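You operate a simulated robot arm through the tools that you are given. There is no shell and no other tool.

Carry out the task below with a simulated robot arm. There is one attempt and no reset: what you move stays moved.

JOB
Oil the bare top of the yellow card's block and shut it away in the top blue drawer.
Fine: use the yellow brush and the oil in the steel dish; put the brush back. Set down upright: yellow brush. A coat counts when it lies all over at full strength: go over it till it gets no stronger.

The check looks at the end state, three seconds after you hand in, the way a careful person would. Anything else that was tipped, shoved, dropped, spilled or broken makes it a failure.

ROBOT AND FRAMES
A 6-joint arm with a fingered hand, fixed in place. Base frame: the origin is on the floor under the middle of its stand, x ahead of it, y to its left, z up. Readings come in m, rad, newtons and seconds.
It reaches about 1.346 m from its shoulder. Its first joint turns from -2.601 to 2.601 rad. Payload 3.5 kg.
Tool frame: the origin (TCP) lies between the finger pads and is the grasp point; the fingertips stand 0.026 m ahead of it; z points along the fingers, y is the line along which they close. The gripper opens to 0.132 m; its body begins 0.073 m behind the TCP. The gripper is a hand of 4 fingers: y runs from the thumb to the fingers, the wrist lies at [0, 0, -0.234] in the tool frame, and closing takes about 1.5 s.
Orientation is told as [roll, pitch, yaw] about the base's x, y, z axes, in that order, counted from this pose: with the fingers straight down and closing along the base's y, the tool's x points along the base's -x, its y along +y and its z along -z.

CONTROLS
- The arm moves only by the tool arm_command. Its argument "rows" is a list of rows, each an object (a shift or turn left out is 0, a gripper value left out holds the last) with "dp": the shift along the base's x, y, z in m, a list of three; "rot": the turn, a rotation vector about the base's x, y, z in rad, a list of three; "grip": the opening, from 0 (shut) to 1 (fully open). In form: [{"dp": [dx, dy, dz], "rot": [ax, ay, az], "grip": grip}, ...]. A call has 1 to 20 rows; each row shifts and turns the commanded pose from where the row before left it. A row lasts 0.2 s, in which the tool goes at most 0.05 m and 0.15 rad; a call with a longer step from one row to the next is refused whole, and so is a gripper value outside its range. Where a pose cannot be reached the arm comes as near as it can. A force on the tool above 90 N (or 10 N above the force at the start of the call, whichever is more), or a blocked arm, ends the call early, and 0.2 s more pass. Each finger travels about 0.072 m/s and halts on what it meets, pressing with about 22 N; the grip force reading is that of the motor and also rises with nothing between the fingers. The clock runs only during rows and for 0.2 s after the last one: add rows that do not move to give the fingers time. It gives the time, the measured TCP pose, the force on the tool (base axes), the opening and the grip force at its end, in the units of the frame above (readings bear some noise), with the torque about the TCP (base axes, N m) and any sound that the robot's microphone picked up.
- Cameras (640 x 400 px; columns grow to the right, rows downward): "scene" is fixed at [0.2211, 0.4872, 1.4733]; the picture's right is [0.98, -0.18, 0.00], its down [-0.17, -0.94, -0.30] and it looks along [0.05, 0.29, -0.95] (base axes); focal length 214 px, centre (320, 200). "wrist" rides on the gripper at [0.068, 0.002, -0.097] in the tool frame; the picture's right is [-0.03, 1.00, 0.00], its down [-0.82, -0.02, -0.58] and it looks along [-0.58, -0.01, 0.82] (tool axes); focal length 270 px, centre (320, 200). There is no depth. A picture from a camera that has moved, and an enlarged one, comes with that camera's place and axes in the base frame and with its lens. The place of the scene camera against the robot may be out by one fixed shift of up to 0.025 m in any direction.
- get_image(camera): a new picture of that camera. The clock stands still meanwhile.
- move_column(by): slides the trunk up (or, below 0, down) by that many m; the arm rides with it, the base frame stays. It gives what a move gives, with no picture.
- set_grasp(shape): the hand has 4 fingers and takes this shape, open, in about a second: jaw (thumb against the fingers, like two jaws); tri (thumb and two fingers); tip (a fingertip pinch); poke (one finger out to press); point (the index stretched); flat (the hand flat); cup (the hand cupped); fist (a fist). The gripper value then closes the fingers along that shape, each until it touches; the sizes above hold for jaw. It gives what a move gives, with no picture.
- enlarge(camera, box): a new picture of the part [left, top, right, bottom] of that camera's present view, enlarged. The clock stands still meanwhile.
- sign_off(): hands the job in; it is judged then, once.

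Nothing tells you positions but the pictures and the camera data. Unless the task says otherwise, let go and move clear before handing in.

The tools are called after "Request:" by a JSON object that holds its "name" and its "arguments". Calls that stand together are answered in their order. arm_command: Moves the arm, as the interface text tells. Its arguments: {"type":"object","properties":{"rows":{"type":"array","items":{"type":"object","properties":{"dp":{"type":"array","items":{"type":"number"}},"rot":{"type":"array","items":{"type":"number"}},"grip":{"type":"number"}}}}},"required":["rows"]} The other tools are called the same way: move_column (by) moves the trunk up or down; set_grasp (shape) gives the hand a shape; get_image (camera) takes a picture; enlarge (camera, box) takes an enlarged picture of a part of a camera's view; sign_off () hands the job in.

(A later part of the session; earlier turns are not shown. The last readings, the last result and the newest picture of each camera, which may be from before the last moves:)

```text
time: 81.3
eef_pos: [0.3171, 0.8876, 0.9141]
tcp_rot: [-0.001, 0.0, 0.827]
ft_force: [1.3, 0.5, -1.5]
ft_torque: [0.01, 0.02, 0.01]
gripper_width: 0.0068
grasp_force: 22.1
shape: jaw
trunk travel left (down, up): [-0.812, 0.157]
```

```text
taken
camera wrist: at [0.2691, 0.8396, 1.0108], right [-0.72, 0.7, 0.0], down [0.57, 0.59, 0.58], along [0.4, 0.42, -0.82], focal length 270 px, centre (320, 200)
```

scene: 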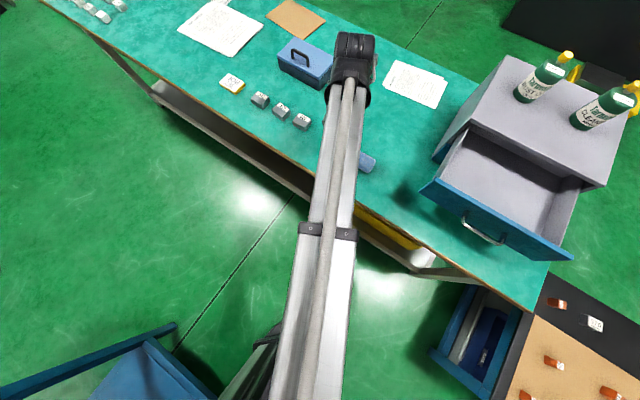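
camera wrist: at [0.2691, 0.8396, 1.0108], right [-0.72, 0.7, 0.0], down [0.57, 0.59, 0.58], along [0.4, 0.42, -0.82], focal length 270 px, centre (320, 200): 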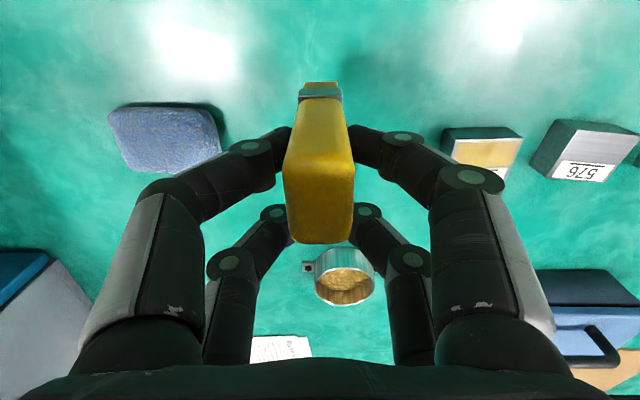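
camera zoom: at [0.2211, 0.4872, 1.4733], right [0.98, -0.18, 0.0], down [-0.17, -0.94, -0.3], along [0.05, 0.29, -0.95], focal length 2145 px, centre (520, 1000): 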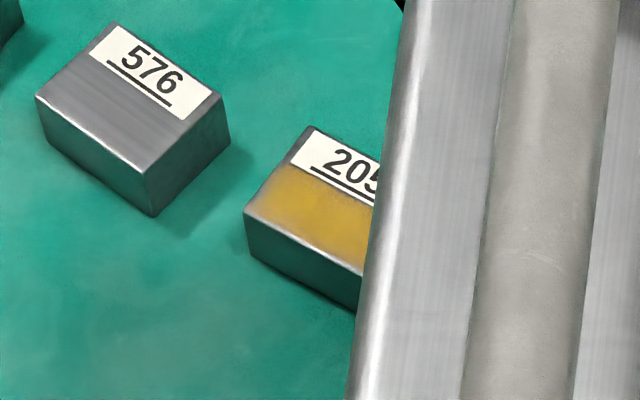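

The amber coat shows clearly. I'll move the arm a bit more aside to see the whole top.

Request:
{"name": "arm_command", "arguments": {"rows": [{"dp": [0.03, -0.02, 0]}, {"dp": [0.03, -0.02, 0]}, {"dp": [0, 0, 0]}]}}

Request:
{"name": "enlarge", "arguments": {"camera": "scene", "box": [284, 106, 320, 134]}}

Request:
{"name": "enlarge", "arguments": {"camera": "wrist", "box": [440, 90, 640, 190]}}

```text
time: 82.2
eef_pos: [0.3795, 0.849, 0.914]
tcp_rot: [0.002, 0.001, 0.827]
ft_force: [-1.0, -0.1, -0.7]
ft_torque: [0.0, -0.01, 0.02]
gripper_width: 0.0068
grasp_force: 21.6
shape: jaw
trunk travel left (down, up): [-0.812, 0.157]
```

```text
14.29 times, centred on (302, 120) of scene
camera zoom: at [0.2211, 0.4872, 1.4733], right [0.98, -0.18, 0.0], down [-0.17, -0.94, -0.3], along [0.05, 0.29, -0.95], focal length 3064 px, centre (577, 1343)
```

zoom: 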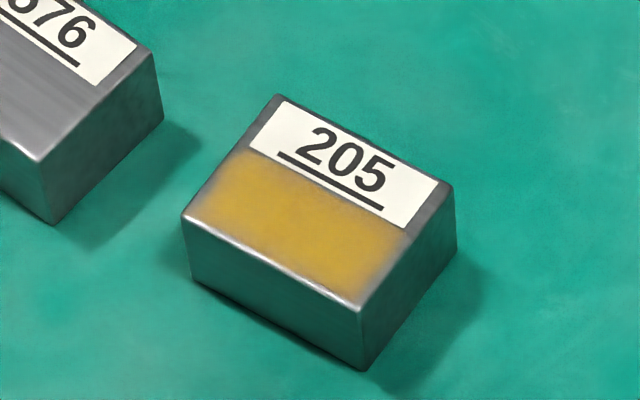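

```text
3.20 times, centred on (540, 140) of wrist
camera zoom: at [0.3306, 0.7999, 1.0108], right [-0.72, 0.69, 0.0], down [0.57, 0.59, 0.58], along [0.4, 0.42, -0.82], focal length 865 px, centre (-384, 392)
```

zoom: 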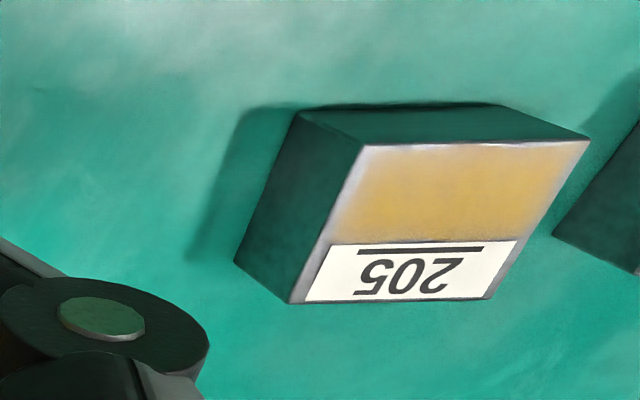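

The coat is a good amber across the middle but thinner at the ends and the front edge. I'll reload the brush at the dish and go over it again.

Request:
{"name": "arm_command", "arguments": {"rows": [{"dp": [0.006, 0.018, 0]}, {"dp": [0.009, 0.028, 0]}, {"dp": [0.01, 0.033, 0]}, {"dp": [0.01, 0.033, 0]}, {"dp": [0.01, 0.033, 0]}, {"dp": [0.01, 0.03, 0]}, {"dp": [0.008, 0.025, 0]}, {"dp": [0.0057, 0.0177, 0]}, {"dp": [0, 0, 0]}]}}

Request:
{"name": "get_image", "arguments": {"camera": "wrist"}}

```text
time: 84.2
eef_pos: [0.4394, 1.0422, 0.9145]
tcp_rot: [0.0, -0.002, 0.828]
ft_force: [-0.2, -0.3, -0.4]
ft_torque: [0.04, 0.0, 0.0]
gripper_width: 0.0071
grasp_force: 22.7
shape: jaw
out of reach, approached as far as the arm can: row 7, 8
trunk travel left (down, up): [-0.812, 0.157]
```

```text
taken
camera wrist: at [0.3903, 0.9931, 1.0108], right [-0.72, 0.7, 0.0], down [0.57, 0.59, 0.58], along [0.4, 0.42, -0.82], focal length 270 px, centre (320, 200)
```

wrist: 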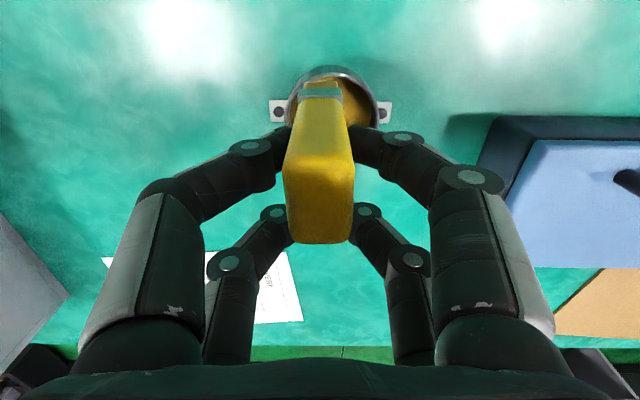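

The arm is at its radial limit with this hand yaw. I'll turn back to yaw -45°, as in the first dip, over the dish.

Request:
{"name": "arm_command", "arguments": {"rows": [{"dp": [0.0, -0.002, 0], "rot": [0, 0, -0.1345]}, {"dp": [0.0, -0.002, 0], "rot": [0, 0, -0.1345]}, {"dp": [0.0, -0.002, 0], "rot": [0, 0, -0.1345]}, {"dp": [0.0, -0.002, 0], "rot": [0, 0, -0.1345]}, {"rot": [0, 0, -0.1345]}, {"rot": [0, 0, -0.1345]}, {"rot": [0, 0, -0.1345]}, {"rot": [0, 0, -0.1345]}, {"rot": [0, 0, -0.1345]}, {"rot": [0, 0, -0.1345]}, {"rot": [0, 0, -0.1345]}, {"rot": [0, 0, -0.1345]}, {"dp": [0, 0, 0]}]}}

Request:
{"name": "get_image", "arguments": {"camera": "wrist"}}

```text
time: 87.0
eef_pos: [0.4395, 1.0362, 0.9137]
tcp_rot: [0.0, 0.0, -0.789]
ft_force: [0.5, -0.7, -1.4]
ft_torque: [-0.04, -0.03, -0.06]
gripper_width: 0.0067
grasp_force: 21.9
shape: jaw
trunk travel left (down, up): [-0.812, 0.157]
```

```text
taken
camera wrist: at [0.3909, 1.0855, 1.0108], right [0.73, 0.69, 0.0], down [0.56, -0.59, 0.58], along [0.4, -0.42, -0.82], focal length 270 px, centre (320, 200)
```

wrist: 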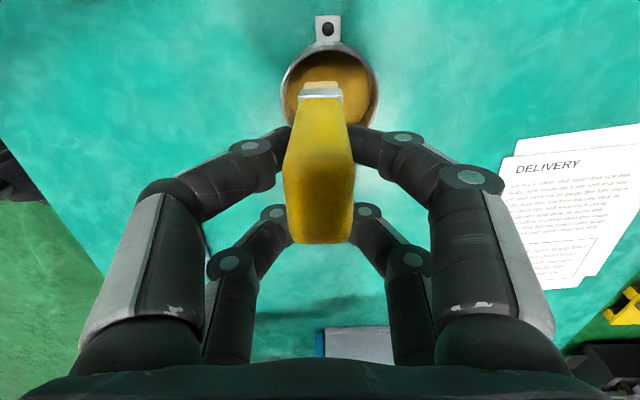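

Request:
{"name": "arm_command", "arguments": {"rows": [{"dp": [0.005, 0.0005, 0]}, {"dp": [0.005, 0.0003, 0]}, {"dp": [0, 0, 0]}]}}

Request:
{"name": "move_column", "arguments": {"by": -0.042}}

Request:
{"name": "get_image", "arguments": {"camera": "wrist"}}

```text
time: 87.8
eef_pos: [0.4494, 1.0365, 0.9134]
tcp_rot: [0.0, 0.0, -0.787]
ft_force: [-0.5, -0.1, 0.0]
ft_torque: [0.0, -0.01, 0.01]
gripper_width: 0.0071
grasp_force: 21.9
shape: jaw
trunk travel left (down, up): [-0.812, 0.157]
```

```text
time: 88.6
eef_pos: [0.4483, 1.0348, 0.8719]
tcp_rot: [-0.001, 0.0, -0.785]
ft_force: [0.7, -0.2, -1.2]
ft_torque: [-0.01, 0.02, -0.01]
gripper_width: 0.0068
grasp_force: 22.5
shape: jaw
trunk travel left (down, up): [-0.77, 0.2]
```

```text
taken
camera wrist: at [0.4003, 1.0857, 0.969], right [0.73, 0.69, 0.0], down [0.56, -0.59, 0.58], along [0.4, -0.42, -0.82], focal length 270 px, centre (320, 200)
```

wrist: 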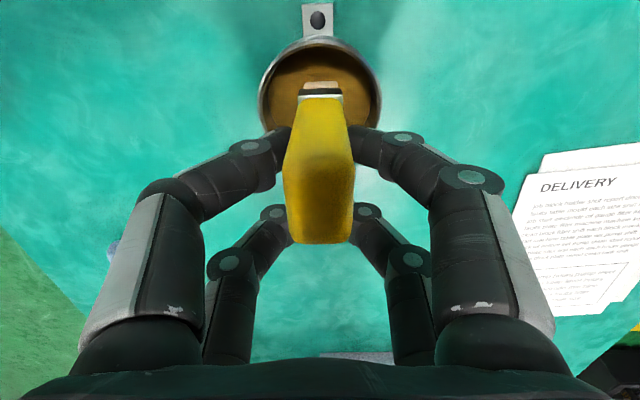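

Centred in the dish again. I'll lower onto the pad and dwell with small movements in the stiff pinch direction.

Request:
{"name": "move_column", "arguments": {"by": -0.006}}

Request:
{"name": "move_column", "arguments": {"by": -0.001}}

Request:
{"name": "arm_command", "arguments": {"rows": [{"dp": [0, 0, 0]}, {"dp": [-0.0015, -0.0015, 0]}, {"dp": [-0.0015, -0.0015, 0]}, {"dp": [0.0015, 0.0015, 0]}, {"dp": [0.0015, 0.0015, 0]}, {"dp": [-0.0015, -0.0015, 0]}, {"dp": [-0.0015, -0.0015, 0]}, {"dp": [0.0015, 0.0015, 0]}, {"dp": [0.0015, 0.0015, 0]}, {"dp": [0, 0, 0]}]}}

Request:
{"name": "enlarge", "arguments": {"camera": "wrist", "box": [270, 50, 370, 120]}}

```text
time: 89.2
eef_pos: [0.4491, 1.0352, 0.8653]
tcp_rot: [0.0, 0.0, -0.788]
ft_force: [0.3, 0.5, -0.6]
ft_torque: [-0.01, -0.01, 0.0]
gripper_width: 0.0067
grasp_force: 22.0
shape: jaw
trunk travel left (down, up): [-0.764, 0.206]
```

```text
time: 89.7
eef_pos: [0.4484, 1.0362, 0.8647]
tcp_rot: [0.0, -0.001, -0.786]
ft_force: [0.2, 0.4, 3.3]
ft_torque: [0.04, 0.02, -0.01]
gripper_width: 0.0071
grasp_force: 21.5
shape: jaw
trunk travel left (down, up): [-0.764, 0.207]
```

```text
time: 91.9
eef_pos: [0.4485, 1.0353, 0.8648]
tcp_rot: [-0.002, 0.002, -0.79]
ft_force: [-0.3, 0.1, 2.5]
ft_torque: [-0.01, 0.02, 0.02]
gripper_width: 0.0069
grasp_force: 21.9
shape: jaw
trunk travel left (down, up): [-0.764, 0.207]
```

```text
5.71 times, centred on (320, 85) of wrist
camera zoom: at [0.3997, 1.0858, 0.9621], right [0.73, 0.69, 0.0], down [0.56, -0.59, 0.58], along [0.4, -0.42, -0.82], focal length 1544 px, centre (320, 857)
```

zoom: 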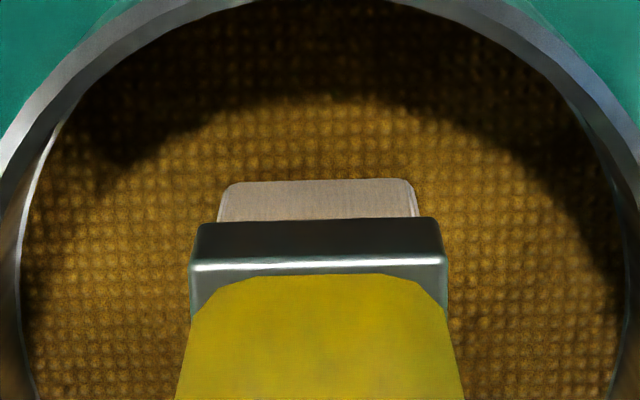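

Reloaded. I'll lift out and return to the block, turning the hand back across on the way.

Request:
{"name": "move_column", "arguments": {"by": 0.05}}

Request:
{"name": "arm_command", "arguments": {"rows": [{"dp": [-0.008, -0.004, 0]}, {"dp": [-0.012, -0.007, 0]}, {"dp": [-0.014, -0.008, 0]}, {"dp": [-0.014, -0.008, 0], "rot": [0, 0, 0.1345]}, {"dp": [-0.014, -0.008, 0], "rot": [0, 0, 0.1345]}, {"dp": [-0.014, -0.008, 0], "rot": [0, 0, 0.1345]}, {"dp": [-0.014, -0.008, 0], "rot": [0, 0, 0.1345]}, {"dp": [-0.014, -0.004, 0], "rot": [0, 0, 0.1345]}, {"dp": [-0.014, 0, 0], "rot": [0, 0, 0.1345]}, {"dp": [-0.014, 0.0, 0], "rot": [0, 0, 0.1345]}, {"dp": [-0.014, 0.0, 0], "rot": [0, 0, 0.1345]}, {"dp": [-0.014, 0.0, 0], "rot": [0, 0, 0.1345]}, {"dp": [-0.012, 0.0, 0], "rot": [0, 0, 0.1345]}, {"dp": [-0.0115, 0.0, 0], "rot": [0, 0, 0.1345]}, {"dp": [0, 0.0, 0], "rot": [0, 0, 0.1345]}, {"dp": [0, 0, 0]}]}}

Request:
{"name": "get_image", "arguments": {"camera": "wrist"}}

```text
time: 92.8
eef_pos: [0.4485, 1.037, 0.9134]
tcp_rot: [0.0, 0.0, -0.789]
ft_force: [-0.1, -1.1, 0.5]
ft_torque: [-0.03, -0.04, -0.03]
gripper_width: 0.0067
grasp_force: 21.7
shape: jaw
trunk travel left (down, up): [-0.814, 0.156]
```

```text
time: 96.2
eef_pos: [0.2637, 0.9819, 0.9146]
tcp_rot: [-0.001, 0.002, 0.829]
ft_force: [0.6, 0.3, -1.0]
ft_torque: [0.01, -0.04, 0.0]
gripper_width: 0.0068
grasp_force: 22.1
shape: jaw
trunk travel left (down, up): [-0.814, 0.156]
```

```text
taken
camera wrist: at [0.2153, 0.9319, 1.0118], right [-0.72, 0.69, 0.0], down [0.57, 0.59, 0.58], along [0.4, 0.42, -0.82], focal length 270 px, centre (320, 200)
```

wrist: 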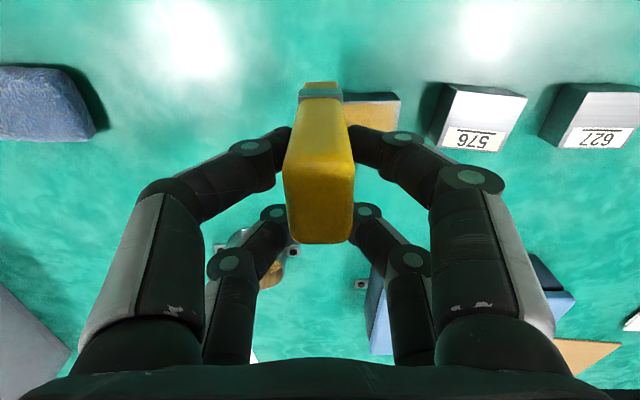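

Request:
{"name": "arm_command", "arguments": {"rows": [{"dp": [0.0015, 0.008, 0]}, {"dp": [0.0015, 0.008, 0]}, {"dp": [0.0007, 0.0052, 0]}, {"dp": [0, 0, 0]}]}}

Request:
{"name": "move_column", "arguments": {"by": -0.03}}

Request:
{"name": "enlarge", "arguments": {"camera": "wrist", "box": [240, 20, 400, 130]}}

```text
time: 97.2
eef_pos: [0.2685, 1.0019, 0.9142]
tcp_rot: [-0.001, -0.001, 0.827]
ft_force: [-0.1, 0.1, -1.3]
ft_torque: [0.04, -0.02, 0.0]
gripper_width: 0.007
grasp_force: 21.6
shape: jaw
trunk travel left (down, up): [-0.814, 0.156]
```

```text
time: 97.9
eef_pos: [0.2692, 1.0012, 0.8851]
tcp_rot: [0.0, -0.001, 0.827]
ft_force: [-0.3, 0.3, -1.2]
ft_torque: [0.02, 0.01, 0.03]
gripper_width: 0.0069
grasp_force: 22.0
shape: jaw
trunk travel left (down, up): [-0.784, 0.186]
```

```text
3.64 times, centred on (320, 75) of wrist
camera zoom: at [0.2198, 0.9531, 0.9819], right [-0.72, 0.69, 0.0], down [0.57, 0.59, 0.58], along [0.4, 0.42, -0.82], focal length 983 px, centre (320, 654)
```

zoom: 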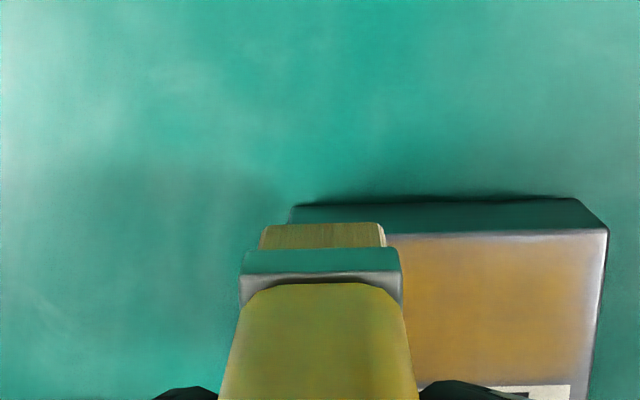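

Request:
{"name": "move_column", "arguments": {"by": -0.006}}

Request:
{"name": "arm_command", "arguments": {"rows": [{"dp": [0, 0, 0]}]}}

```text
time: 98.5
eef_pos: [0.2689, 1.0021, 0.8798]
tcp_rot: [0.001, -0.001, 0.829]
ft_force: [-0.5, 0.5, 3.3]
ft_torque: [-0.09, 0.05, 0.01]
gripper_width: 0.007
grasp_force: 22.4
shape: jaw
trunk travel left (down, up): [-0.778, 0.192]
```

```text
time: 98.9
eef_pos: [0.2682, 1.0014, 0.8794]
tcp_rot: [0.0, 0.001, 0.828]
ft_force: [-0.1, 1.0, 3.8]
ft_torque: [-0.04, 0.01, -0.02]
gripper_width: 0.007
grasp_force: 21.9
shape: jaw
trunk travel left (down, up): [-0.778, 0.192]
```

Contact at about 3.5 N. Now full back-and-forth passes.

Request:
{"name": "arm_command", "arguments": {"rows": [{"dp": [-0.00216, 0.00198, 0]}, {"dp": [-0.00216, 0.00198, 0]}, {"dp": [-0.00216, 0.00198, 0]}, {"dp": [-0.00216, 0.00198, 0]}, {"dp": [-0.00216, 0.00198, 0]}, {"dp": [-0.00216, 0.00198, 0]}, {"dp": [-0.00216, 0.00198, 0]}, {"dp": [-0.00216, 0.00198, 0]}, {"dp": [-0.00216, 0.00198, 0]}, {"dp": [-0.00216, 0.00198, 0]}, {"dp": [-0.00216, 0.00198, 0]}, {"dp": [-0.00216, 0.00198, 0]}, {"dp": [-0.00216, 0.00198, 0]}, {"dp": [-0.00216, 0.00198, 0]}, {"dp": [0, 0, 0]}]}}

Request:
{"name": "enlarge", "arguments": {"camera": "wrist", "box": [240, 20, 400, 130]}}

Request:
{"name": "arm_command", "arguments": {"rows": [{"dp": [0.00216, -0.00198, 0]}, {"dp": [0.00216, -0.00198, 0]}, {"dp": [0.00216, -0.00198, 0]}, {"dp": [0.00216, -0.00198, 0]}, {"dp": [0.00216, -0.00198, 0]}, {"dp": [0.00216, -0.00198, 0]}, {"dp": [0.00216, -0.00198, 0]}, {"dp": [0.00216, -0.00198, 0]}, {"dp": [0.00216, -0.00198, 0]}, {"dp": [0.00216, -0.00198, 0]}, {"dp": [0.00216, -0.00198, 0]}, {"dp": [0.00216, -0.00198, 0]}, {"dp": [0.00216, -0.00198, 0]}, {"dp": [0.00216, -0.00198, 0]}, {"dp": [0, 0, 0]}]}}

Request:
{"name": "enlarge", "arguments": {"camera": "wrist", "box": [240, 20, 400, 130]}}

```text
time: 102.1
eef_pos: [0.2364, 1.0289, 0.8796]
tcp_rot: [0.0, 0.0, 0.827]
ft_force: [0.2, 0.2, 2.3]
ft_torque: [-0.06, -0.04, 0.02]
gripper_width: 0.0071
grasp_force: 22.1
shape: jaw
trunk travel left (down, up): [-0.778, 0.192]
```

```text
3.64 times, centred on (320, 75) of wrist
camera zoom: at [0.1884, 0.9808, 0.976], right [-0.72, 0.69, 0.0], down [0.57, 0.59, 0.58], along [0.4, 0.42, -0.82], focal length 983 px, centre (320, 654)
```

zoom: 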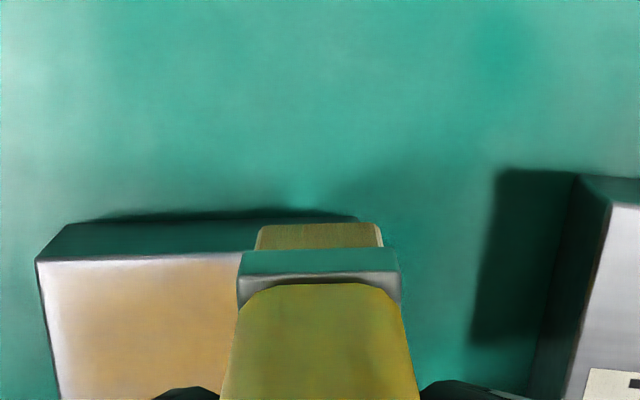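

```text
time: 105.3
eef_pos: [0.2684, 1.0021, 0.8786]
tcp_rot: [0.0, 0.0, 0.827]
ft_force: [-0.9, 0.5, 2.6]
ft_torque: [-0.04, 0.1, -0.01]
gripper_width: 0.0066
grasp_force: 22.0
shape: jaw
trunk travel left (down, up): [-0.778, 0.192]
```

```text
3.64 times, centred on (320, 75) of wrist
camera zoom: at [0.2199, 0.9529, 0.9761], right [-0.72, 0.69, 0.0], down [0.57, 0.59, 0.58], along [0.4, 0.42, -0.82], focal length 983 px, centre (320, 654)
```

zoom: 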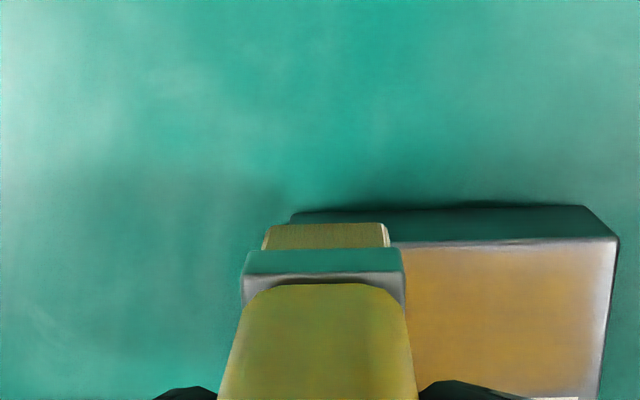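

Again I'll lift and compare with the earlier view.

Request:
{"name": "move_column", "arguments": {"by": 0.035}}

Request:
{"name": "arm_command", "arguments": {"rows": [{"dp": [0.012, -0.02, 0]}, {"dp": [0.02, -0.03, 0]}, {"dp": [0.025, -0.035, 0]}, {"dp": [0.03, -0.035, 0]}, {"dp": [0.024, -0.033, 0]}, {"dp": [0, 0, 0]}]}}

Request:
{"name": "enlarge", "arguments": {"camera": "scene", "box": [284, 106, 320, 134]}}

Request:
{"name": "enlarge", "arguments": {"camera": "wrist", "box": [440, 90, 640, 190]}}

```text
time: 106.1
eef_pos: [0.2688, 1.0025, 0.9136]
tcp_rot: [0.001, -0.002, 0.827]
ft_force: [-0.1, -0.4, -1.5]
ft_torque: [0.01, 0.0, -0.01]
gripper_width: 0.0067
grasp_force: 22.4
shape: jaw
trunk travel left (down, up): [-0.812, 0.157]
```

```text
time: 107.5
eef_pos: [0.3808, 0.8489, 0.9141]
tcp_rot: [0.001, -0.001, 0.828]
ft_force: [0.6, 0.6, -0.2]
ft_torque: [0.01, 0.04, -0.02]
gripper_width: 0.0069
grasp_force: 22.3
shape: jaw
trunk travel left (down, up): [-0.812, 0.157]
```

```text
14.29 times, centred on (302, 120) of scene
camera zoom: at [0.2211, 0.4872, 1.4733], right [0.98, -0.18, 0.0], down [-0.17, -0.94, -0.3], along [0.05, 0.29, -0.95], focal length 3064 px, centre (577, 1343)
```

zoom: 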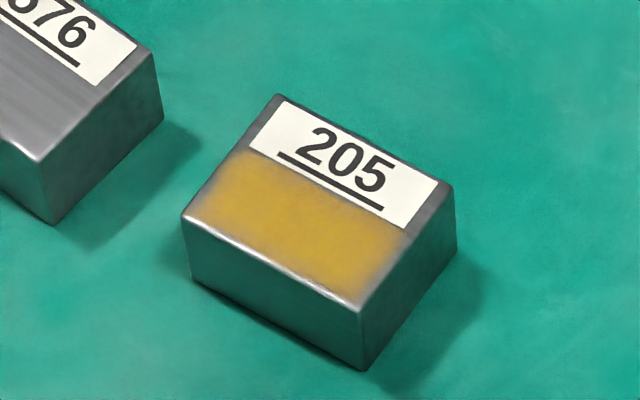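

```text
3.20 times, centred on (540, 140) of wrist
camera zoom: at [0.3323, 0.8005, 1.0108], right [-0.72, 0.69, 0.0], down [0.57, 0.59, 0.58], along [0.4, 0.42, -0.82], focal length 865 px, centre (-384, 392)
```

zoom: 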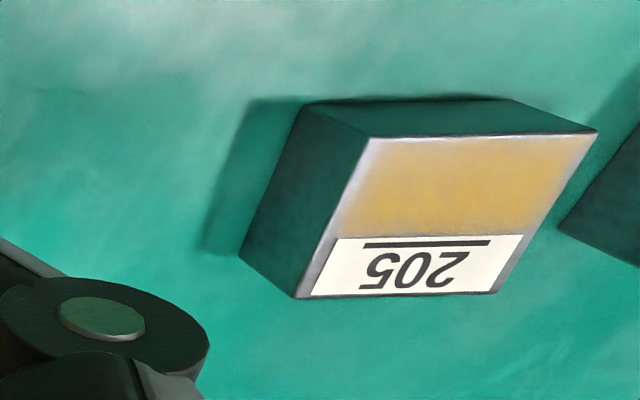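

The centre has reached full strength: the colour is the same as before. To make sure the ends and front corners are full too, I'll do more passes reaching further over both ends and closer to the front edge.

Request:
{"name": "arm_command", "arguments": {"rows": [{"dp": [-0.012, 0.016, 0]}, {"dp": [-0.02, 0.027, 0]}, {"dp": [-0.023, 0.032, 0]}, {"dp": [-0.023, 0.032, 0]}, {"dp": [-0.02, 0.026, 0]}, {"dp": [-0.0115, 0.0167, 0]}, {"dp": [0, 0, 0]}]}}

Request:
{"name": "move_column", "arguments": {"by": -0.03}}

Request:
{"name": "enlarge", "arguments": {"camera": "wrist", "box": [240, 20, 400, 130]}}

```text
time: 109.1
eef_pos: [0.2694, 1.0014, 0.9133]
tcp_rot: [0.0, 0.001, 0.828]
ft_force: [-0.2, 0.2, -0.1]
ft_torque: [0.02, -0.02, 0.0]
gripper_width: 0.0069
grasp_force: 21.7
shape: jaw
trunk travel left (down, up): [-0.812, 0.157]
```

```text
time: 109.8
eef_pos: [0.2703, 0.9992, 0.8845]
tcp_rot: [0.001, 0.0, 0.828]
ft_force: [0.3, -0.6, -0.3]
ft_torque: [0.0, 0.05, -0.04]
gripper_width: 0.0065
grasp_force: 22.4
shape: jaw
trunk travel left (down, up): [-0.782, 0.188]
```

```text
3.64 times, centred on (320, 75) of wrist
camera zoom: at [0.2212, 0.9514, 0.9809], right [-0.72, 0.69, 0.0], down [0.57, 0.59, 0.58], along [0.4, 0.42, -0.82], focal length 983 px, centre (320, 654)
```

zoom: 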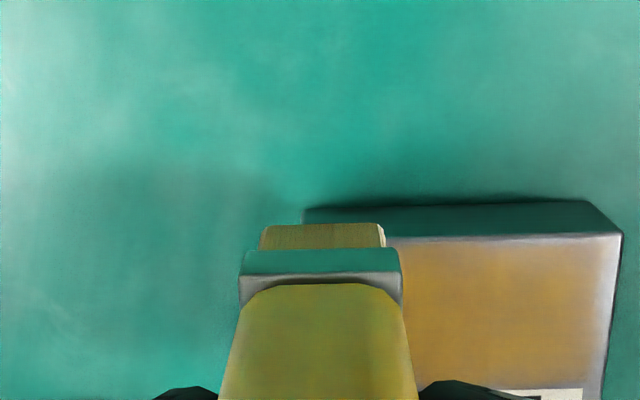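

Request:
{"name": "move_column", "arguments": {"by": -0.005}}

Request:
{"name": "arm_command", "arguments": {"rows": [{"dp": [0, 0, 0]}]}}

```text
time: 110.4
eef_pos: [0.2692, 1.0009, 0.8798]
tcp_rot: [0.0, 0.0, 0.827]
ft_force: [0.0, 0.2, 3.0]
ft_torque: [-0.07, 0.06, 0.04]
gripper_width: 0.007
grasp_force: 22.2
shape: jaw
trunk travel left (down, up): [-0.778, 0.192]
```

```text
time: 110.8
eef_pos: [0.2687, 1.0003, 0.8786]
tcp_rot: [0.0, 0.001, 0.828]
ft_force: [0.3, 0.4, 2.8]
ft_torque: [-0.02, 0.03, -0.01]
gripper_width: 0.0072
grasp_force: 21.8
shape: jaw
trunk travel left (down, up): [-0.778, 0.192]
```

Request:
{"name": "arm_command", "arguments": {"rows": [{"dp": [-0.00214, 0.00196, 0]}, {"dp": [-0.00214, 0.00196, 0]}, {"dp": [-0.00214, 0.00196, 0]}, {"dp": [-0.00214, 0.00196, 0]}, {"dp": [-0.00214, 0.00196, 0]}, {"dp": [-0.00214, 0.00196, 0]}, {"dp": [-0.00214, 0.00196, 0]}, {"dp": [-0.00214, 0.00196, 0]}, {"dp": [-0.00214, 0.00196, 0]}, {"dp": [-0.00214, 0.00196, 0]}, {"dp": [-0.00214, 0.00196, 0]}, {"dp": [-0.00214, 0.00196, 0]}, {"dp": [-0.00214, 0.00196, 0]}, {"dp": [-0.00214, 0.00196, 0]}, {"dp": [-0.00214, 0.00196, 0]}, {"dp": [-0.00214, 0.00196, 0]}, {"dp": [0, 0, 0]}, {"dp": [0, 0, 0]}]}}

Request:
{"name": "enlarge", "arguments": {"camera": "wrist", "box": [240, 20, 400, 130]}}

Request:
{"name": "arm_command", "arguments": {"rows": [{"dp": [0.00214, -0.00196, 0]}, {"dp": [0.00214, -0.00196, 0]}, {"dp": [0.00214, -0.00196, 0]}, {"dp": [0.00214, -0.00196, 0]}, {"dp": [0.00214, -0.00196, 0]}, {"dp": [0.00214, -0.00196, 0]}, {"dp": [0.00214, -0.00196, 0]}, {"dp": [0.00214, -0.00196, 0]}, {"dp": [0.00214, -0.00196, 0]}, {"dp": [0.00214, -0.00196, 0]}, {"dp": [0.00214, -0.00196, 0]}, {"dp": [0.00214, -0.00196, 0]}, {"dp": [0.00214, -0.00196, 0]}, {"dp": [0.00214, -0.00196, 0]}, {"dp": [0.00214, -0.00196, 0]}, {"dp": [0.00214, -0.00196, 0]}, {"dp": [0, 0, 0]}, {"dp": [0, 0, 0]}]}}

Request:
{"name": "enlarge", "arguments": {"camera": "wrist", "box": [240, 20, 400, 130]}}

```text
time: 114.6
eef_pos: [0.2361, 1.0334, 0.879]
tcp_rot: [0.0, 0.0, 0.827]
ft_force: [-0.2, -0.4, 1.6]
ft_torque: [-0.03, 0.0, -0.03]
gripper_width: 0.0067
grasp_force: 22.4
shape: jaw
trunk travel left (down, up): [-0.778, 0.192]
```

```text
3.64 times, centred on (320, 75) of wrist
camera zoom: at [0.1876, 0.9837, 0.976], right [-0.72, 0.69, 0.0], down [0.57, 0.59, 0.58], along [0.4, 0.42, -0.82], focal length 983 px, centre (320, 654)
```

zoom: 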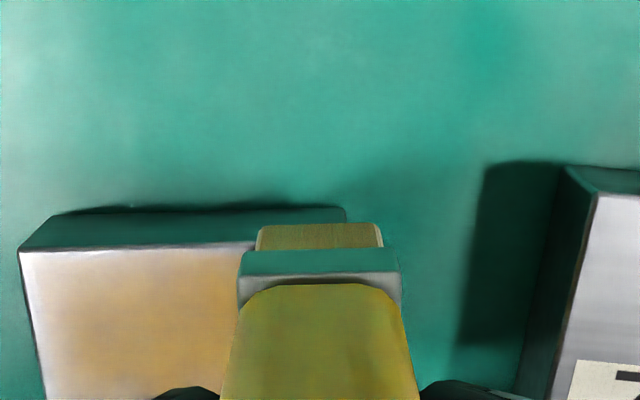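

```text
time: 118.4
eef_pos: [0.2695, 0.9991, 0.8795]
tcp_rot: [-0.001, 0.001, 0.827]
ft_force: [0.0, 0.1, 2.5]
ft_torque: [0.01, 0.04, -0.04]
gripper_width: 0.0068
grasp_force: 22.0
shape: jaw
trunk travel left (down, up): [-0.778, 0.192]
```

```text
3.64 times, centred on (320, 75) of wrist
camera zoom: at [0.2209, 0.9513, 0.976], right [-0.72, 0.69, 0.0], down [0.57, 0.59, 0.58], along [0.4, 0.42, -0.82], focal length 983 px, centre (320, 654)
```

zoom: 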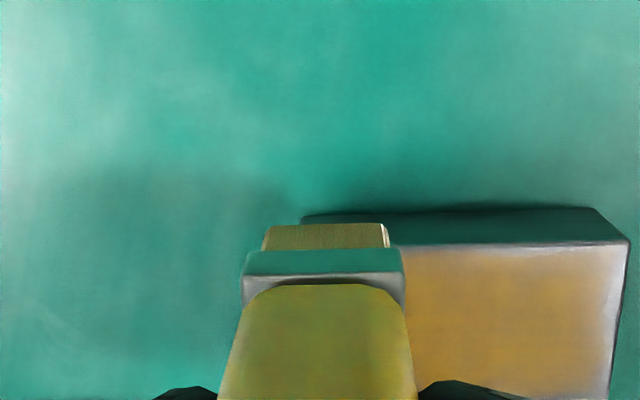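

Now a pass shifted 6 mm toward the front edge. I'll lift slightly, shift and lower.

Request:
{"name": "move_column", "arguments": {"by": 0.006}}

Request:
{"name": "arm_command", "arguments": {"rows": [{"dp": [-0.0041, -0.0044, 0]}, {"dp": [0, 0, 0]}]}}

Request:
{"name": "move_column", "arguments": {"by": -0.006}}

Request:
{"name": "arm_command", "arguments": {"rows": [{"dp": [-0.00214, 0.00196, 0]}, {"dp": [-0.00214, 0.00196, 0]}, {"dp": [-0.00214, 0.00196, 0]}, {"dp": [-0.00214, 0.00196, 0]}, {"dp": [-0.00214, 0.00196, 0]}, {"dp": [-0.00214, 0.00196, 0]}, {"dp": [-0.00214, 0.00196, 0]}, {"dp": [-0.00214, 0.00196, 0]}, {"dp": [-0.00214, 0.00196, 0]}, {"dp": [-0.00214, 0.00196, 0]}, {"dp": [-0.00214, 0.00196, 0]}, {"dp": [-0.00214, 0.00196, 0]}, {"dp": [-0.00214, 0.00196, 0]}, {"dp": [-0.00214, 0.00196, 0]}, {"dp": [-0.00214, 0.00196, 0]}, {"dp": [-0.00214, 0.00196, 0]}, {"dp": [0, 0, 0]}, {"dp": [0, 0, 0]}]}}

Request:
{"name": "enlarge", "arguments": {"camera": "wrist", "box": [240, 20, 400, 130]}}

Request:
{"name": "arm_command", "arguments": {"rows": [{"dp": [0.00214, -0.00196, 0]}, {"dp": [0.00214, -0.00196, 0]}, {"dp": [0.00214, -0.00196, 0]}, {"dp": [0.00214, -0.00196, 0]}, {"dp": [0.00214, -0.00196, 0]}, {"dp": [0.00214, -0.00196, 0]}, {"dp": [0.00214, -0.00196, 0]}, {"dp": [0.00214, -0.00196, 0]}, {"dp": [0.00214, -0.00196, 0]}, {"dp": [0.00214, -0.00196, 0]}, {"dp": [0.00214, -0.00196, 0]}, {"dp": [0.00214, -0.00196, 0]}, {"dp": [0.00214, -0.00196, 0]}, {"dp": [0.00214, -0.00196, 0]}, {"dp": [0.00214, -0.00196, 0]}, {"dp": [0.00214, -0.00196, 0]}, {"dp": [0, 0, 0]}, {"dp": [0, 0, 0]}]}}

```text
time: 118.9
eef_pos: [0.2696, 0.9999, 0.8842]
tcp_rot: [0.001, -0.001, 0.827]
ft_force: [-0.6, 0.0, -0.8]
ft_torque: [-0.01, -0.05, 0.0]
gripper_width: 0.0067
grasp_force: 21.7
shape: jaw
trunk travel left (down, up): [-0.784, 0.186]
```

```text
time: 119.5
eef_pos: [0.2648, 0.9959, 0.8858]
tcp_rot: [-0.001, -0.001, 0.827]
ft_force: [0.0, -0.2, -1.5]
ft_torque: [0.01, -0.02, -0.01]
gripper_width: 0.0067
grasp_force: 21.6
shape: jaw
trunk travel left (down, up): [-0.784, 0.186]
```

```text
time: 120.1
eef_pos: [0.2655, 0.9963, 0.8794]
tcp_rot: [-0.001, 0.001, 0.828]
ft_force: [0.1, 0.4, 2.7]
ft_torque: [0.0, 0.03, 0.0]
gripper_width: 0.0068
grasp_force: 21.9
shape: jaw
trunk travel left (down, up): [-0.778, 0.192]
```

```text
time: 123.9
eef_pos: [0.2315, 1.0273, 0.8787]
tcp_rot: [0.0, 0.001, 0.828]
ft_force: [0.8, -0.6, 1.1]
ft_torque: [-0.07, 0.01, 0.01]
gripper_width: 0.007
grasp_force: 21.6
shape: jaw
trunk travel left (down, up): [-0.778, 0.192]
```

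```text
3.64 times, centred on (320, 75) of wrist
camera zoom: at [0.1829, 0.9789, 0.976], right [-0.72, 0.7, 0.0], down [0.57, 0.59, 0.58], along [0.4, 0.42, -0.82], focal length 983 px, centre (320, 654)
```

zoom: 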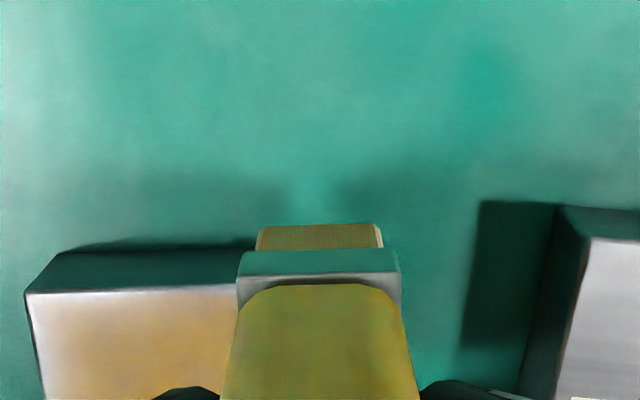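

```text
time: 127.7
eef_pos: [0.2653, 0.9944, 0.8791]
tcp_rot: [0.001, 0.0, 0.826]
ft_force: [-0.7, 0.8, 2.8]
ft_torque: [0.01, 0.07, -0.06]
gripper_width: 0.0068
grasp_force: 22.0
shape: jaw
trunk travel left (down, up): [-0.778, 0.192]
```

Lift, back off and inspect again.

Request:
{"name": "move_column", "arguments": {"by": 0.035}}

Request:
{"name": "arm_command", "arguments": {"rows": [{"dp": [0.012, -0.02, 0]}, {"dp": [0.02, -0.03, 0]}, {"dp": [0.025, -0.03, 0]}, {"dp": [0.03, -0.035, 0]}, {"dp": [0.026, -0.03, 0]}, {"dp": [0, 0, 0]}]}}

Request:
{"name": "enlarge", "arguments": {"camera": "scene", "box": [284, 106, 320, 134]}}

Request:
{"name": "enlarge", "arguments": {"camera": "wrist", "box": [480, 80, 600, 180]}}

```text
time: 128.4
eef_pos: [0.2658, 0.9971, 0.9132]
tcp_rot: [-0.001, 0.0, 0.826]
ft_force: [0.0, 0.6, -1.2]
ft_torque: [0.03, 0.02, -0.01]
gripper_width: 0.007
grasp_force: 22.6
shape: jaw
trunk travel left (down, up): [-0.812, 0.157]
```

```text
time: 129.8
eef_pos: [0.3779, 0.8528, 0.9137]
tcp_rot: [-0.002, 0.001, 0.828]
ft_force: [0.0, 0.0, -0.8]
ft_torque: [0.03, 0.02, 0.01]
gripper_width: 0.0067
grasp_force: 22.1
shape: jaw
trunk travel left (down, up): [-0.812, 0.157]
```

```text
14.29 times, centred on (302, 120) of scene
camera zoom: at [0.2211, 0.4872, 1.4733], right [0.98, -0.18, 0.0], down [-0.17, -0.94, -0.3], along [0.05, 0.29, -0.95], focal length 3064 px, centre (577, 1343)
```

zoom: 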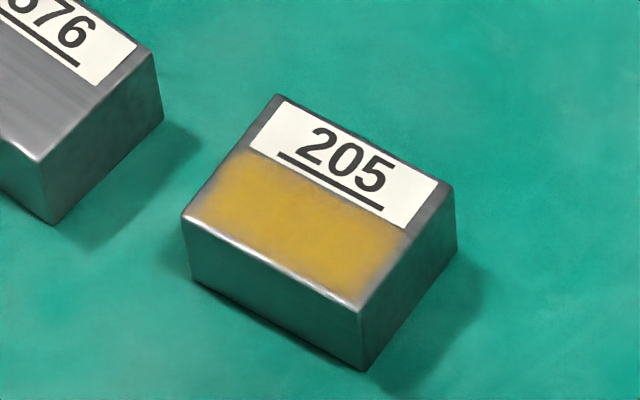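

```text
4.00 times, centred on (540, 130) of wrist
camera zoom: at [0.3288, 0.8031, 1.0108], right [-0.72, 0.69, 0.0], down [0.57, 0.59, 0.58], along [0.4, 0.42, -0.82], focal length 1081 px, centre (-560, 480)
```

zoom: 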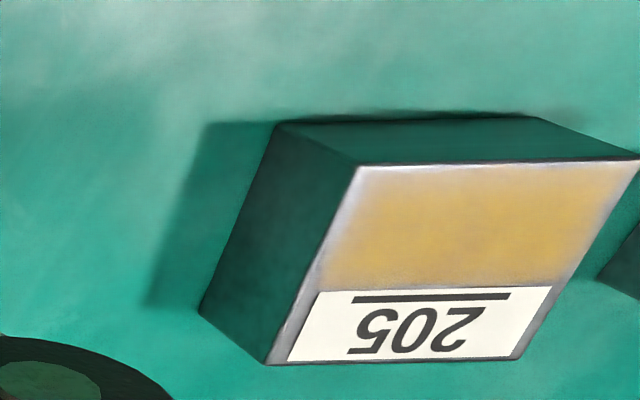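

The coat looks the same after every extra pass, so it is at full strength. The thin soft outline is the same on all sides, even where the brush overhung well past the edge. Next I'll put the brush back where it stood, near (0.521, 0.965).

Request:
{"name": "arm_command", "arguments": {"rows": [{"dp": [0.008, 0.005, 0], "rot": [0, 0, -0.1343]}, {"dp": [0.013, 0.008, 0], "rot": [0, 0, -0.1343]}, {"dp": [0.014, 0.009, 0], "rot": [0, 0, -0.1343]}, {"dp": [0.014, 0.009, 0], "rot": [0, 0, -0.1343]}, {"dp": [0.014, 0.009, 0], "rot": [0, 0, -0.1343]}, {"dp": [0.014, 0.009, 0], "rot": [0, 0, -0.1343]}, {"dp": [0.014, 0.009, 0], "rot": [0, 0, -0.1343]}, {"dp": [0.014, 0.009, 0], "rot": [0, 0, -0.1343]}, {"dp": [0.014, 0.009, 0], "rot": [0, 0, -0.1343]}, {"dp": [0.014, 0.009, 0], "rot": [0, 0, -0.1343]}, {"dp": [0.014, 0.0085, 0], "rot": [0, 0, -0.1343]}, {"dp": [0.01, 0.004, 0], "rot": [0, 0, -0.1343]}, {"dp": [0, 0, 0]}, {"dp": [0, 0, 0]}]}}

Request:
{"name": "get_image", "arguments": {"camera": "wrist"}}

```text
time: 132.8
eef_pos: [0.5347, 0.9492, 0.9134]
tcp_rot: [-0.001, -0.001, -0.784]
ft_force: [-0.3, 0.4, -0.5]
ft_torque: [-0.02, -0.02, 0.01]
gripper_width: 0.0066
grasp_force: 21.9
shape: jaw
trunk travel left (down, up): [-0.812, 0.157]
```

```text
taken
camera wrist: at [0.4862, 0.9986, 1.0108], right [0.72, 0.69, 0.0], down [0.56, -0.59, 0.58], along [0.4, -0.42, -0.82], focal length 270 px, centre (320, 200)
```

wrist: 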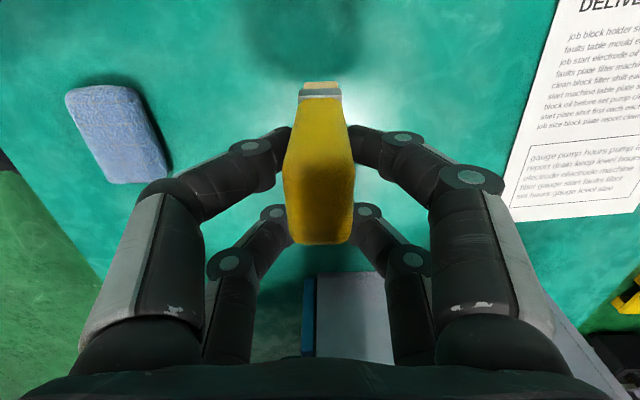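

Over the spot. I'll lower to just above the bench, then in small steps to contact.

Request:
{"name": "move_column", "arguments": {"by": -0.056}}

Request:
{"name": "move_column", "arguments": {"by": -0.003}}

```text
time: 133.8
eef_pos: [0.5342, 0.949, 0.8582]
tcp_rot: [-0.001, 0.001, -0.784]
ft_force: [-0.6, 0.7, -0.9]
ft_torque: [0.01, -0.01, -0.03]
gripper_width: 0.0066
grasp_force: 21.7
shape: jaw
trunk travel left (down, up): [-0.756, 0.214]
```

```text
time: 134.3
eef_pos: [0.5344, 0.9484, 0.8549]
tcp_rot: [0.0, 0.0, -0.785]
ft_force: [0.1, -0.3, -1.3]
ft_torque: [-0.02, 0.0, -0.01]
gripper_width: 0.007
grasp_force: 22.0
shape: jaw
trunk travel left (down, up): [-0.754, 0.217]
```

Request:
{"name": "move_column", "arguments": {"by": -0.001}}

Request:
{"name": "move_column", "arguments": {"by": -0.001}}

```text
time: 134.8
eef_pos: [0.5346, 0.9487, 0.8529]
tcp_rot: [-0.001, 0.002, -0.783]
ft_force: [-0.3, -1.2, -0.6]
ft_torque: [-0.04, -0.02, 0.04]
gripper_width: 0.0067
grasp_force: 22.2
shape: jaw
trunk travel left (down, up): [-0.752, 0.218]
```

```text
time: 135.4
eef_pos: [0.5353, 0.9489, 0.8531]
tcp_rot: [0.0, 0.0, -0.783]
ft_force: [0.5, -0.3, 2.0]
ft_torque: [0.02, 0.01, -0.01]
gripper_width: 0.0069
grasp_force: 22.0
shape: jaw
trunk travel left (down, up): [-0.752, 0.219]
```

The brush touches the bench with about 2 N. I'll open the fingers gently.

Request:
{"name": "arm_command", "arguments": {"rows": [{"grip": 0.08}, {"grip": 0.12}, {"grip": 0.16}, {"grip": 0.2}, {"grip": 0.25}, {"grip": 0.35}, {"grip": 0.5}, {"grip": 0.7}, {"grip": 0.9}, {"grip": 1.0}, {"grip": 1.0}, {"grip": 1.0}]}}

Request:
{"name": "get_image", "arguments": {"camera": "wrist"}}

```text
time: 138.0
eef_pos: [0.5348, 0.9482, 0.8531]
tcp_rot: [-0.001, 0.0, -0.782]
ft_force: [-0.2, -0.2, 0.1]
ft_torque: [0.03, 0.01, 0.01]
gripper_width: 0.132
grasp_force: 0.0
shape: jaw
trunk travel left (down, up): [-0.752, 0.219]
```

```text
taken
camera wrist: at [0.4861, 0.9986, 0.9498], right [0.72, 0.69, 0.0], down [0.56, -0.59, 0.58], along [0.4, -0.42, -0.82], focal length 270 px, centre (320, 200)
```

wrist: 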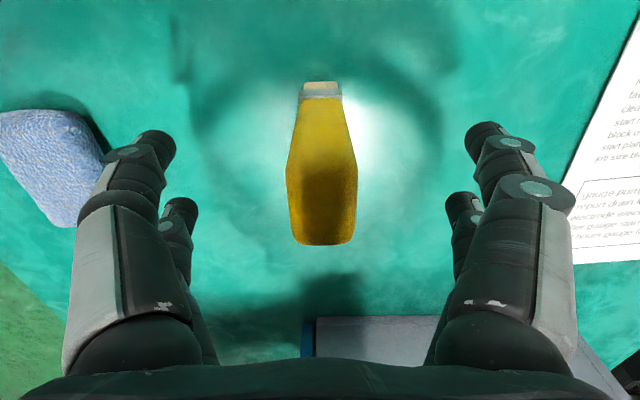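

The brush stands upright at its place. I'll raise clear and check it, then go to the block.

Request:
{"name": "move_column", "arguments": {"by": 0.11}}

Request:
{"name": "get_image", "arguments": {"camera": "wrist"}}

Request:
{"name": "arm_command", "arguments": {"rows": [{"dp": [-0.02, 0.004, 0]}, {"dp": [-0.03, 0.007, 0], "rot": [0, 0, 0.01]}, {"dp": [-0.035, 0.008, 0], "rot": [0, 0, 0.01]}, {"dp": [-0.04, 0.009, 0], "rot": [0, 0, 0.01]}, {"dp": [-0.04, 0.009, 0], "rot": [0, 0, 0.01]}, {"dp": [-0.04, 0.009, 0]}, {"dp": [-0.035, 0.008, 0]}, {"dp": [-0.03, 0.006, 0]}, {"dp": [-0.0193, 0.0038, 0]}, {"dp": [0, 0, 0]}, {"dp": [0, 0, 0]}]}}

Request:
{"name": "get_image", "arguments": {"camera": "wrist"}}

Request:
{"name": "get_image", "arguments": {"camera": "scene"}}

```text
time: 139.4
eef_pos: [0.5343, 0.9483, 0.9623]
tcp_rot: [0.0, 0.002, -0.782]
ft_force: [0.3, 0.5, -0.4]
ft_torque: [0.0, 0.01, 0.0]
gripper_width: 0.1319
grasp_force: 0.0
shape: jaw
trunk travel left (down, up): [-0.861, 0.109]
```

```text
taken
camera wrist: at [0.4861, 0.9987, 1.0597], right [0.72, 0.69, 0.0], down [0.56, -0.59, 0.58], along [0.4, -0.42, -0.82], focal length 270 px, centre (320, 200)
```

wrist: 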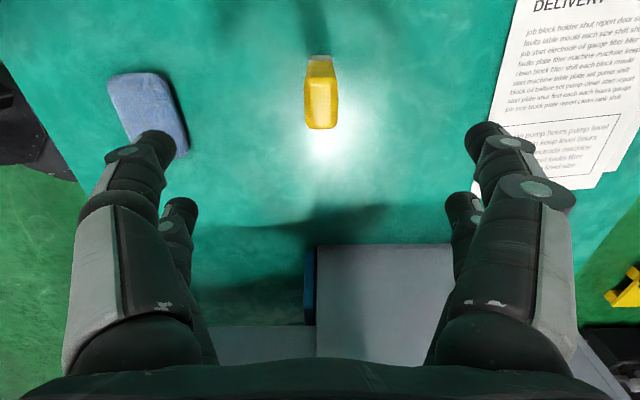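

```text
time: 141.8
eef_pos: [0.2472, 1.0135, 0.9626]
tcp_rot: [0.001, -0.002, -0.743]
ft_force: [-0.1, -0.3, -0.3]
ft_torque: [0.01, 0.01, -0.03]
gripper_width: 0.1319
grasp_force: 0.0
shape: jaw
trunk travel left (down, up): [-0.861, 0.109]
```

```text
taken
camera wrist: at [0.1963, 1.061, 1.0598], right [0.7, 0.72, 0.0], down [0.59, -0.57, 0.58], along [0.42, -0.4, -0.82], focal length 270 px, centre (320, 200)
```

wrist: 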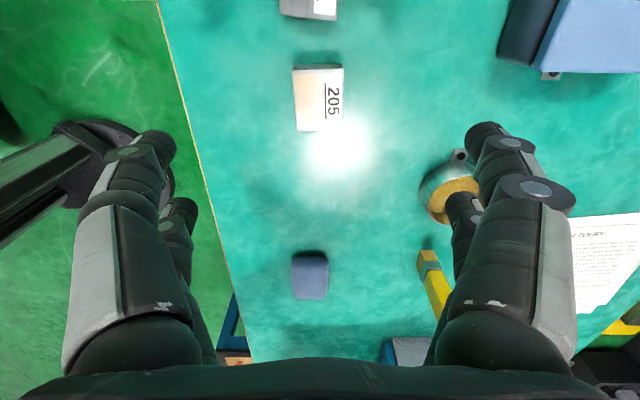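

```text
taken
```

scene: 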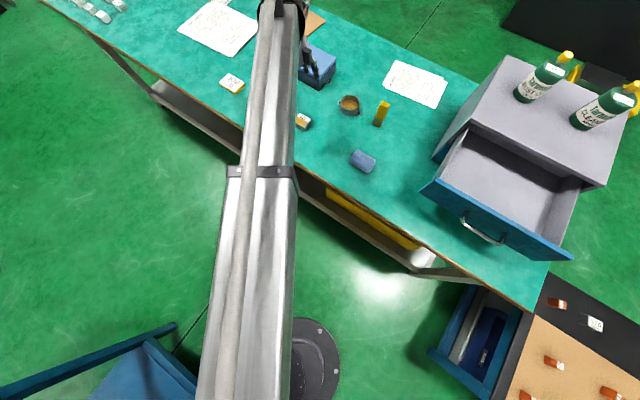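

Above the block. I'll enlarge to align the grasp.

Request:
{"name": "enlarge", "arguments": {"camera": "wrist", "box": [260, 50, 380, 150]}}

Request:
{"name": "enlarge", "arguments": {"camera": "scene", "box": [340, 80, 420, 140]}}

```text
4.00 times, centred on (320, 100) of wrist
camera zoom: at [0.1963, 1.061, 1.0598], right [0.7, 0.72, 0.0], down [0.59, -0.57, 0.58], along [0.42, -0.4, -0.82], focal length 1081 px, centre (320, 600)
```

zoom: 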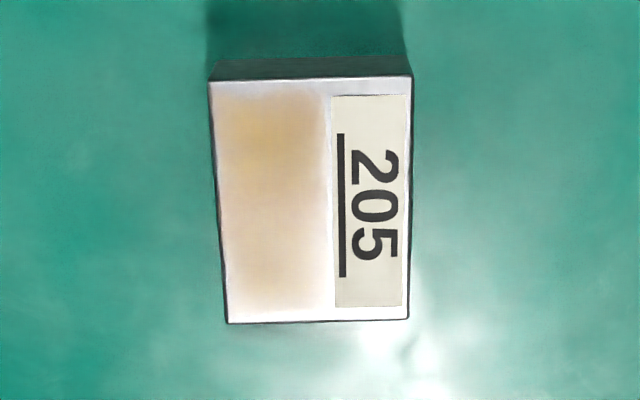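

```text
6.67 times, centred on (380, 110) of scene
camera zoom: at [0.2211, 0.4872, 1.4733], right [0.98, -0.18, 0.0], down [-0.17, -0.94, -0.3], along [0.05, 0.29, -0.95], focal length 1430 px, centre (-80, 800)
```

zoom: 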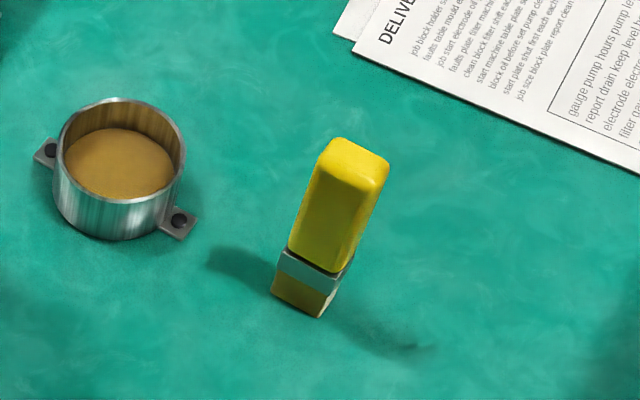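

The hand is centred over the block to within 1 mm and aligned in yaw. The brush is standing properly at its place. I'll lower around the block.

Request:
{"name": "move_column", "arguments": {"by": -0.115}}

Request:
{"name": "get_image", "arguments": {"camera": "wrist"}}

```text
time: 143.2
eef_pos: [0.2463, 1.0133, 0.8491]
tcp_rot: [0.0, -0.001, -0.743]
ft_force: [-0.7, 0.3, 0.9]
ft_torque: [0.01, -0.01, 0.01]
gripper_width: 0.1319
grasp_force: 0.0
shape: jaw
trunk travel left (down, up): [-0.746, 0.224]
```

```text
taken
camera wrist: at [0.1964, 1.0609, 0.945], right [0.69, 0.72, 0.0], down [0.59, -0.57, 0.58], along [0.42, -0.4, -0.82], focal length 270 px, centre (320, 200)
```

wrist: 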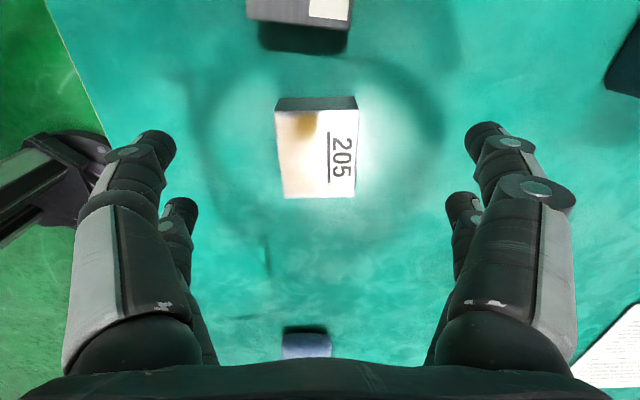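

Request:
{"name": "move_column", "arguments": {"by": -0.031}}

Request:
{"name": "arm_command", "arguments": {"rows": [{"grip": 0.55}, {"grip": 0.55}, {"grip": 0.55}, {"grip": 0.55}, {"grip": 0.5}, {"grip": 0.5}, {"grip": 0.5}]}}

Request:
{"name": "get_image", "arguments": {"camera": "wrist"}}

```text
time: 144.0
eef_pos: [0.2476, 1.0121, 0.8179]
tcp_rot: [-0.001, 0.0, -0.744]
ft_force: [1.0, 0.5, 0.3]
ft_torque: [0.02, 0.02, -0.02]
gripper_width: 0.1318
grasp_force: 0.2
shape: jaw
trunk travel left (down, up): [-0.715, 0.255]
```

```text
time: 145.6
eef_pos: [0.2469, 1.0138, 0.8168]
tcp_rot: [0.0, 0.0, -0.743]
ft_force: [-0.1, -0.6, -0.4]
ft_torque: [0.02, -0.04, 0.02]
gripper_width: 0.0665
grasp_force: 0.0
shape: jaw
trunk travel left (down, up): [-0.715, 0.255]
```

```text
taken
camera wrist: at [0.1964, 1.061, 0.9138], right [0.7, 0.72, 0.0], down [0.59, -0.57, 0.58], along [0.42, -0.4, -0.82], focal length 270 px, centre (320, 200)
```

wrist: 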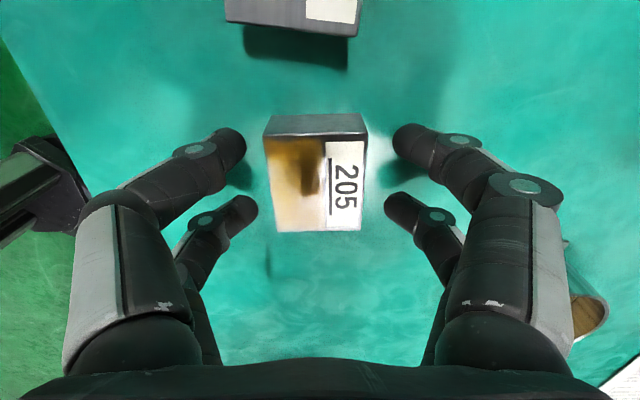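

Well centred around the block. I'll close gently.

Request:
{"name": "arm_command", "arguments": {"rows": [{"grip": 0.42}, {"grip": 0.38}, {"grip": 0.35}, {"grip": 0.32}, {"grip": 0.3}, {"grip": 0.2}, {"grip": 0.1}, {"grip": 0.0}, {"grip": 0.0}, {"grip": 0.0}]}}

Request:
{"name": "get_image", "arguments": {"camera": "wrist"}}

```text
time: 147.8
eef_pos: [0.2468, 1.0125, 0.8172]
tcp_rot: [0.001, 0.0, -0.745]
ft_force: [-1.2, -1.1, 0.1]
ft_torque: [-0.04, 0.03, 0.04]
gripper_width: 0.0399
grasp_force: 22.1
shape: jaw
trunk travel left (down, up): [-0.715, 0.255]
```

```text
taken
camera wrist: at [0.1964, 1.0611, 0.9137], right [0.69, 0.72, 0.0], down [0.59, -0.57, 0.58], along [0.42, -0.4, -0.82], focal length 270 px, centre (320, 200)
```

wrist: 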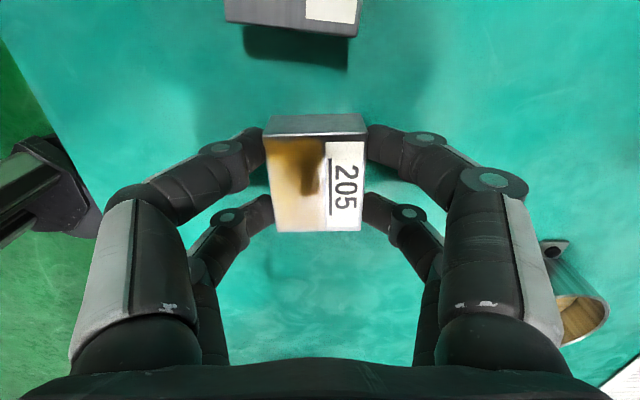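

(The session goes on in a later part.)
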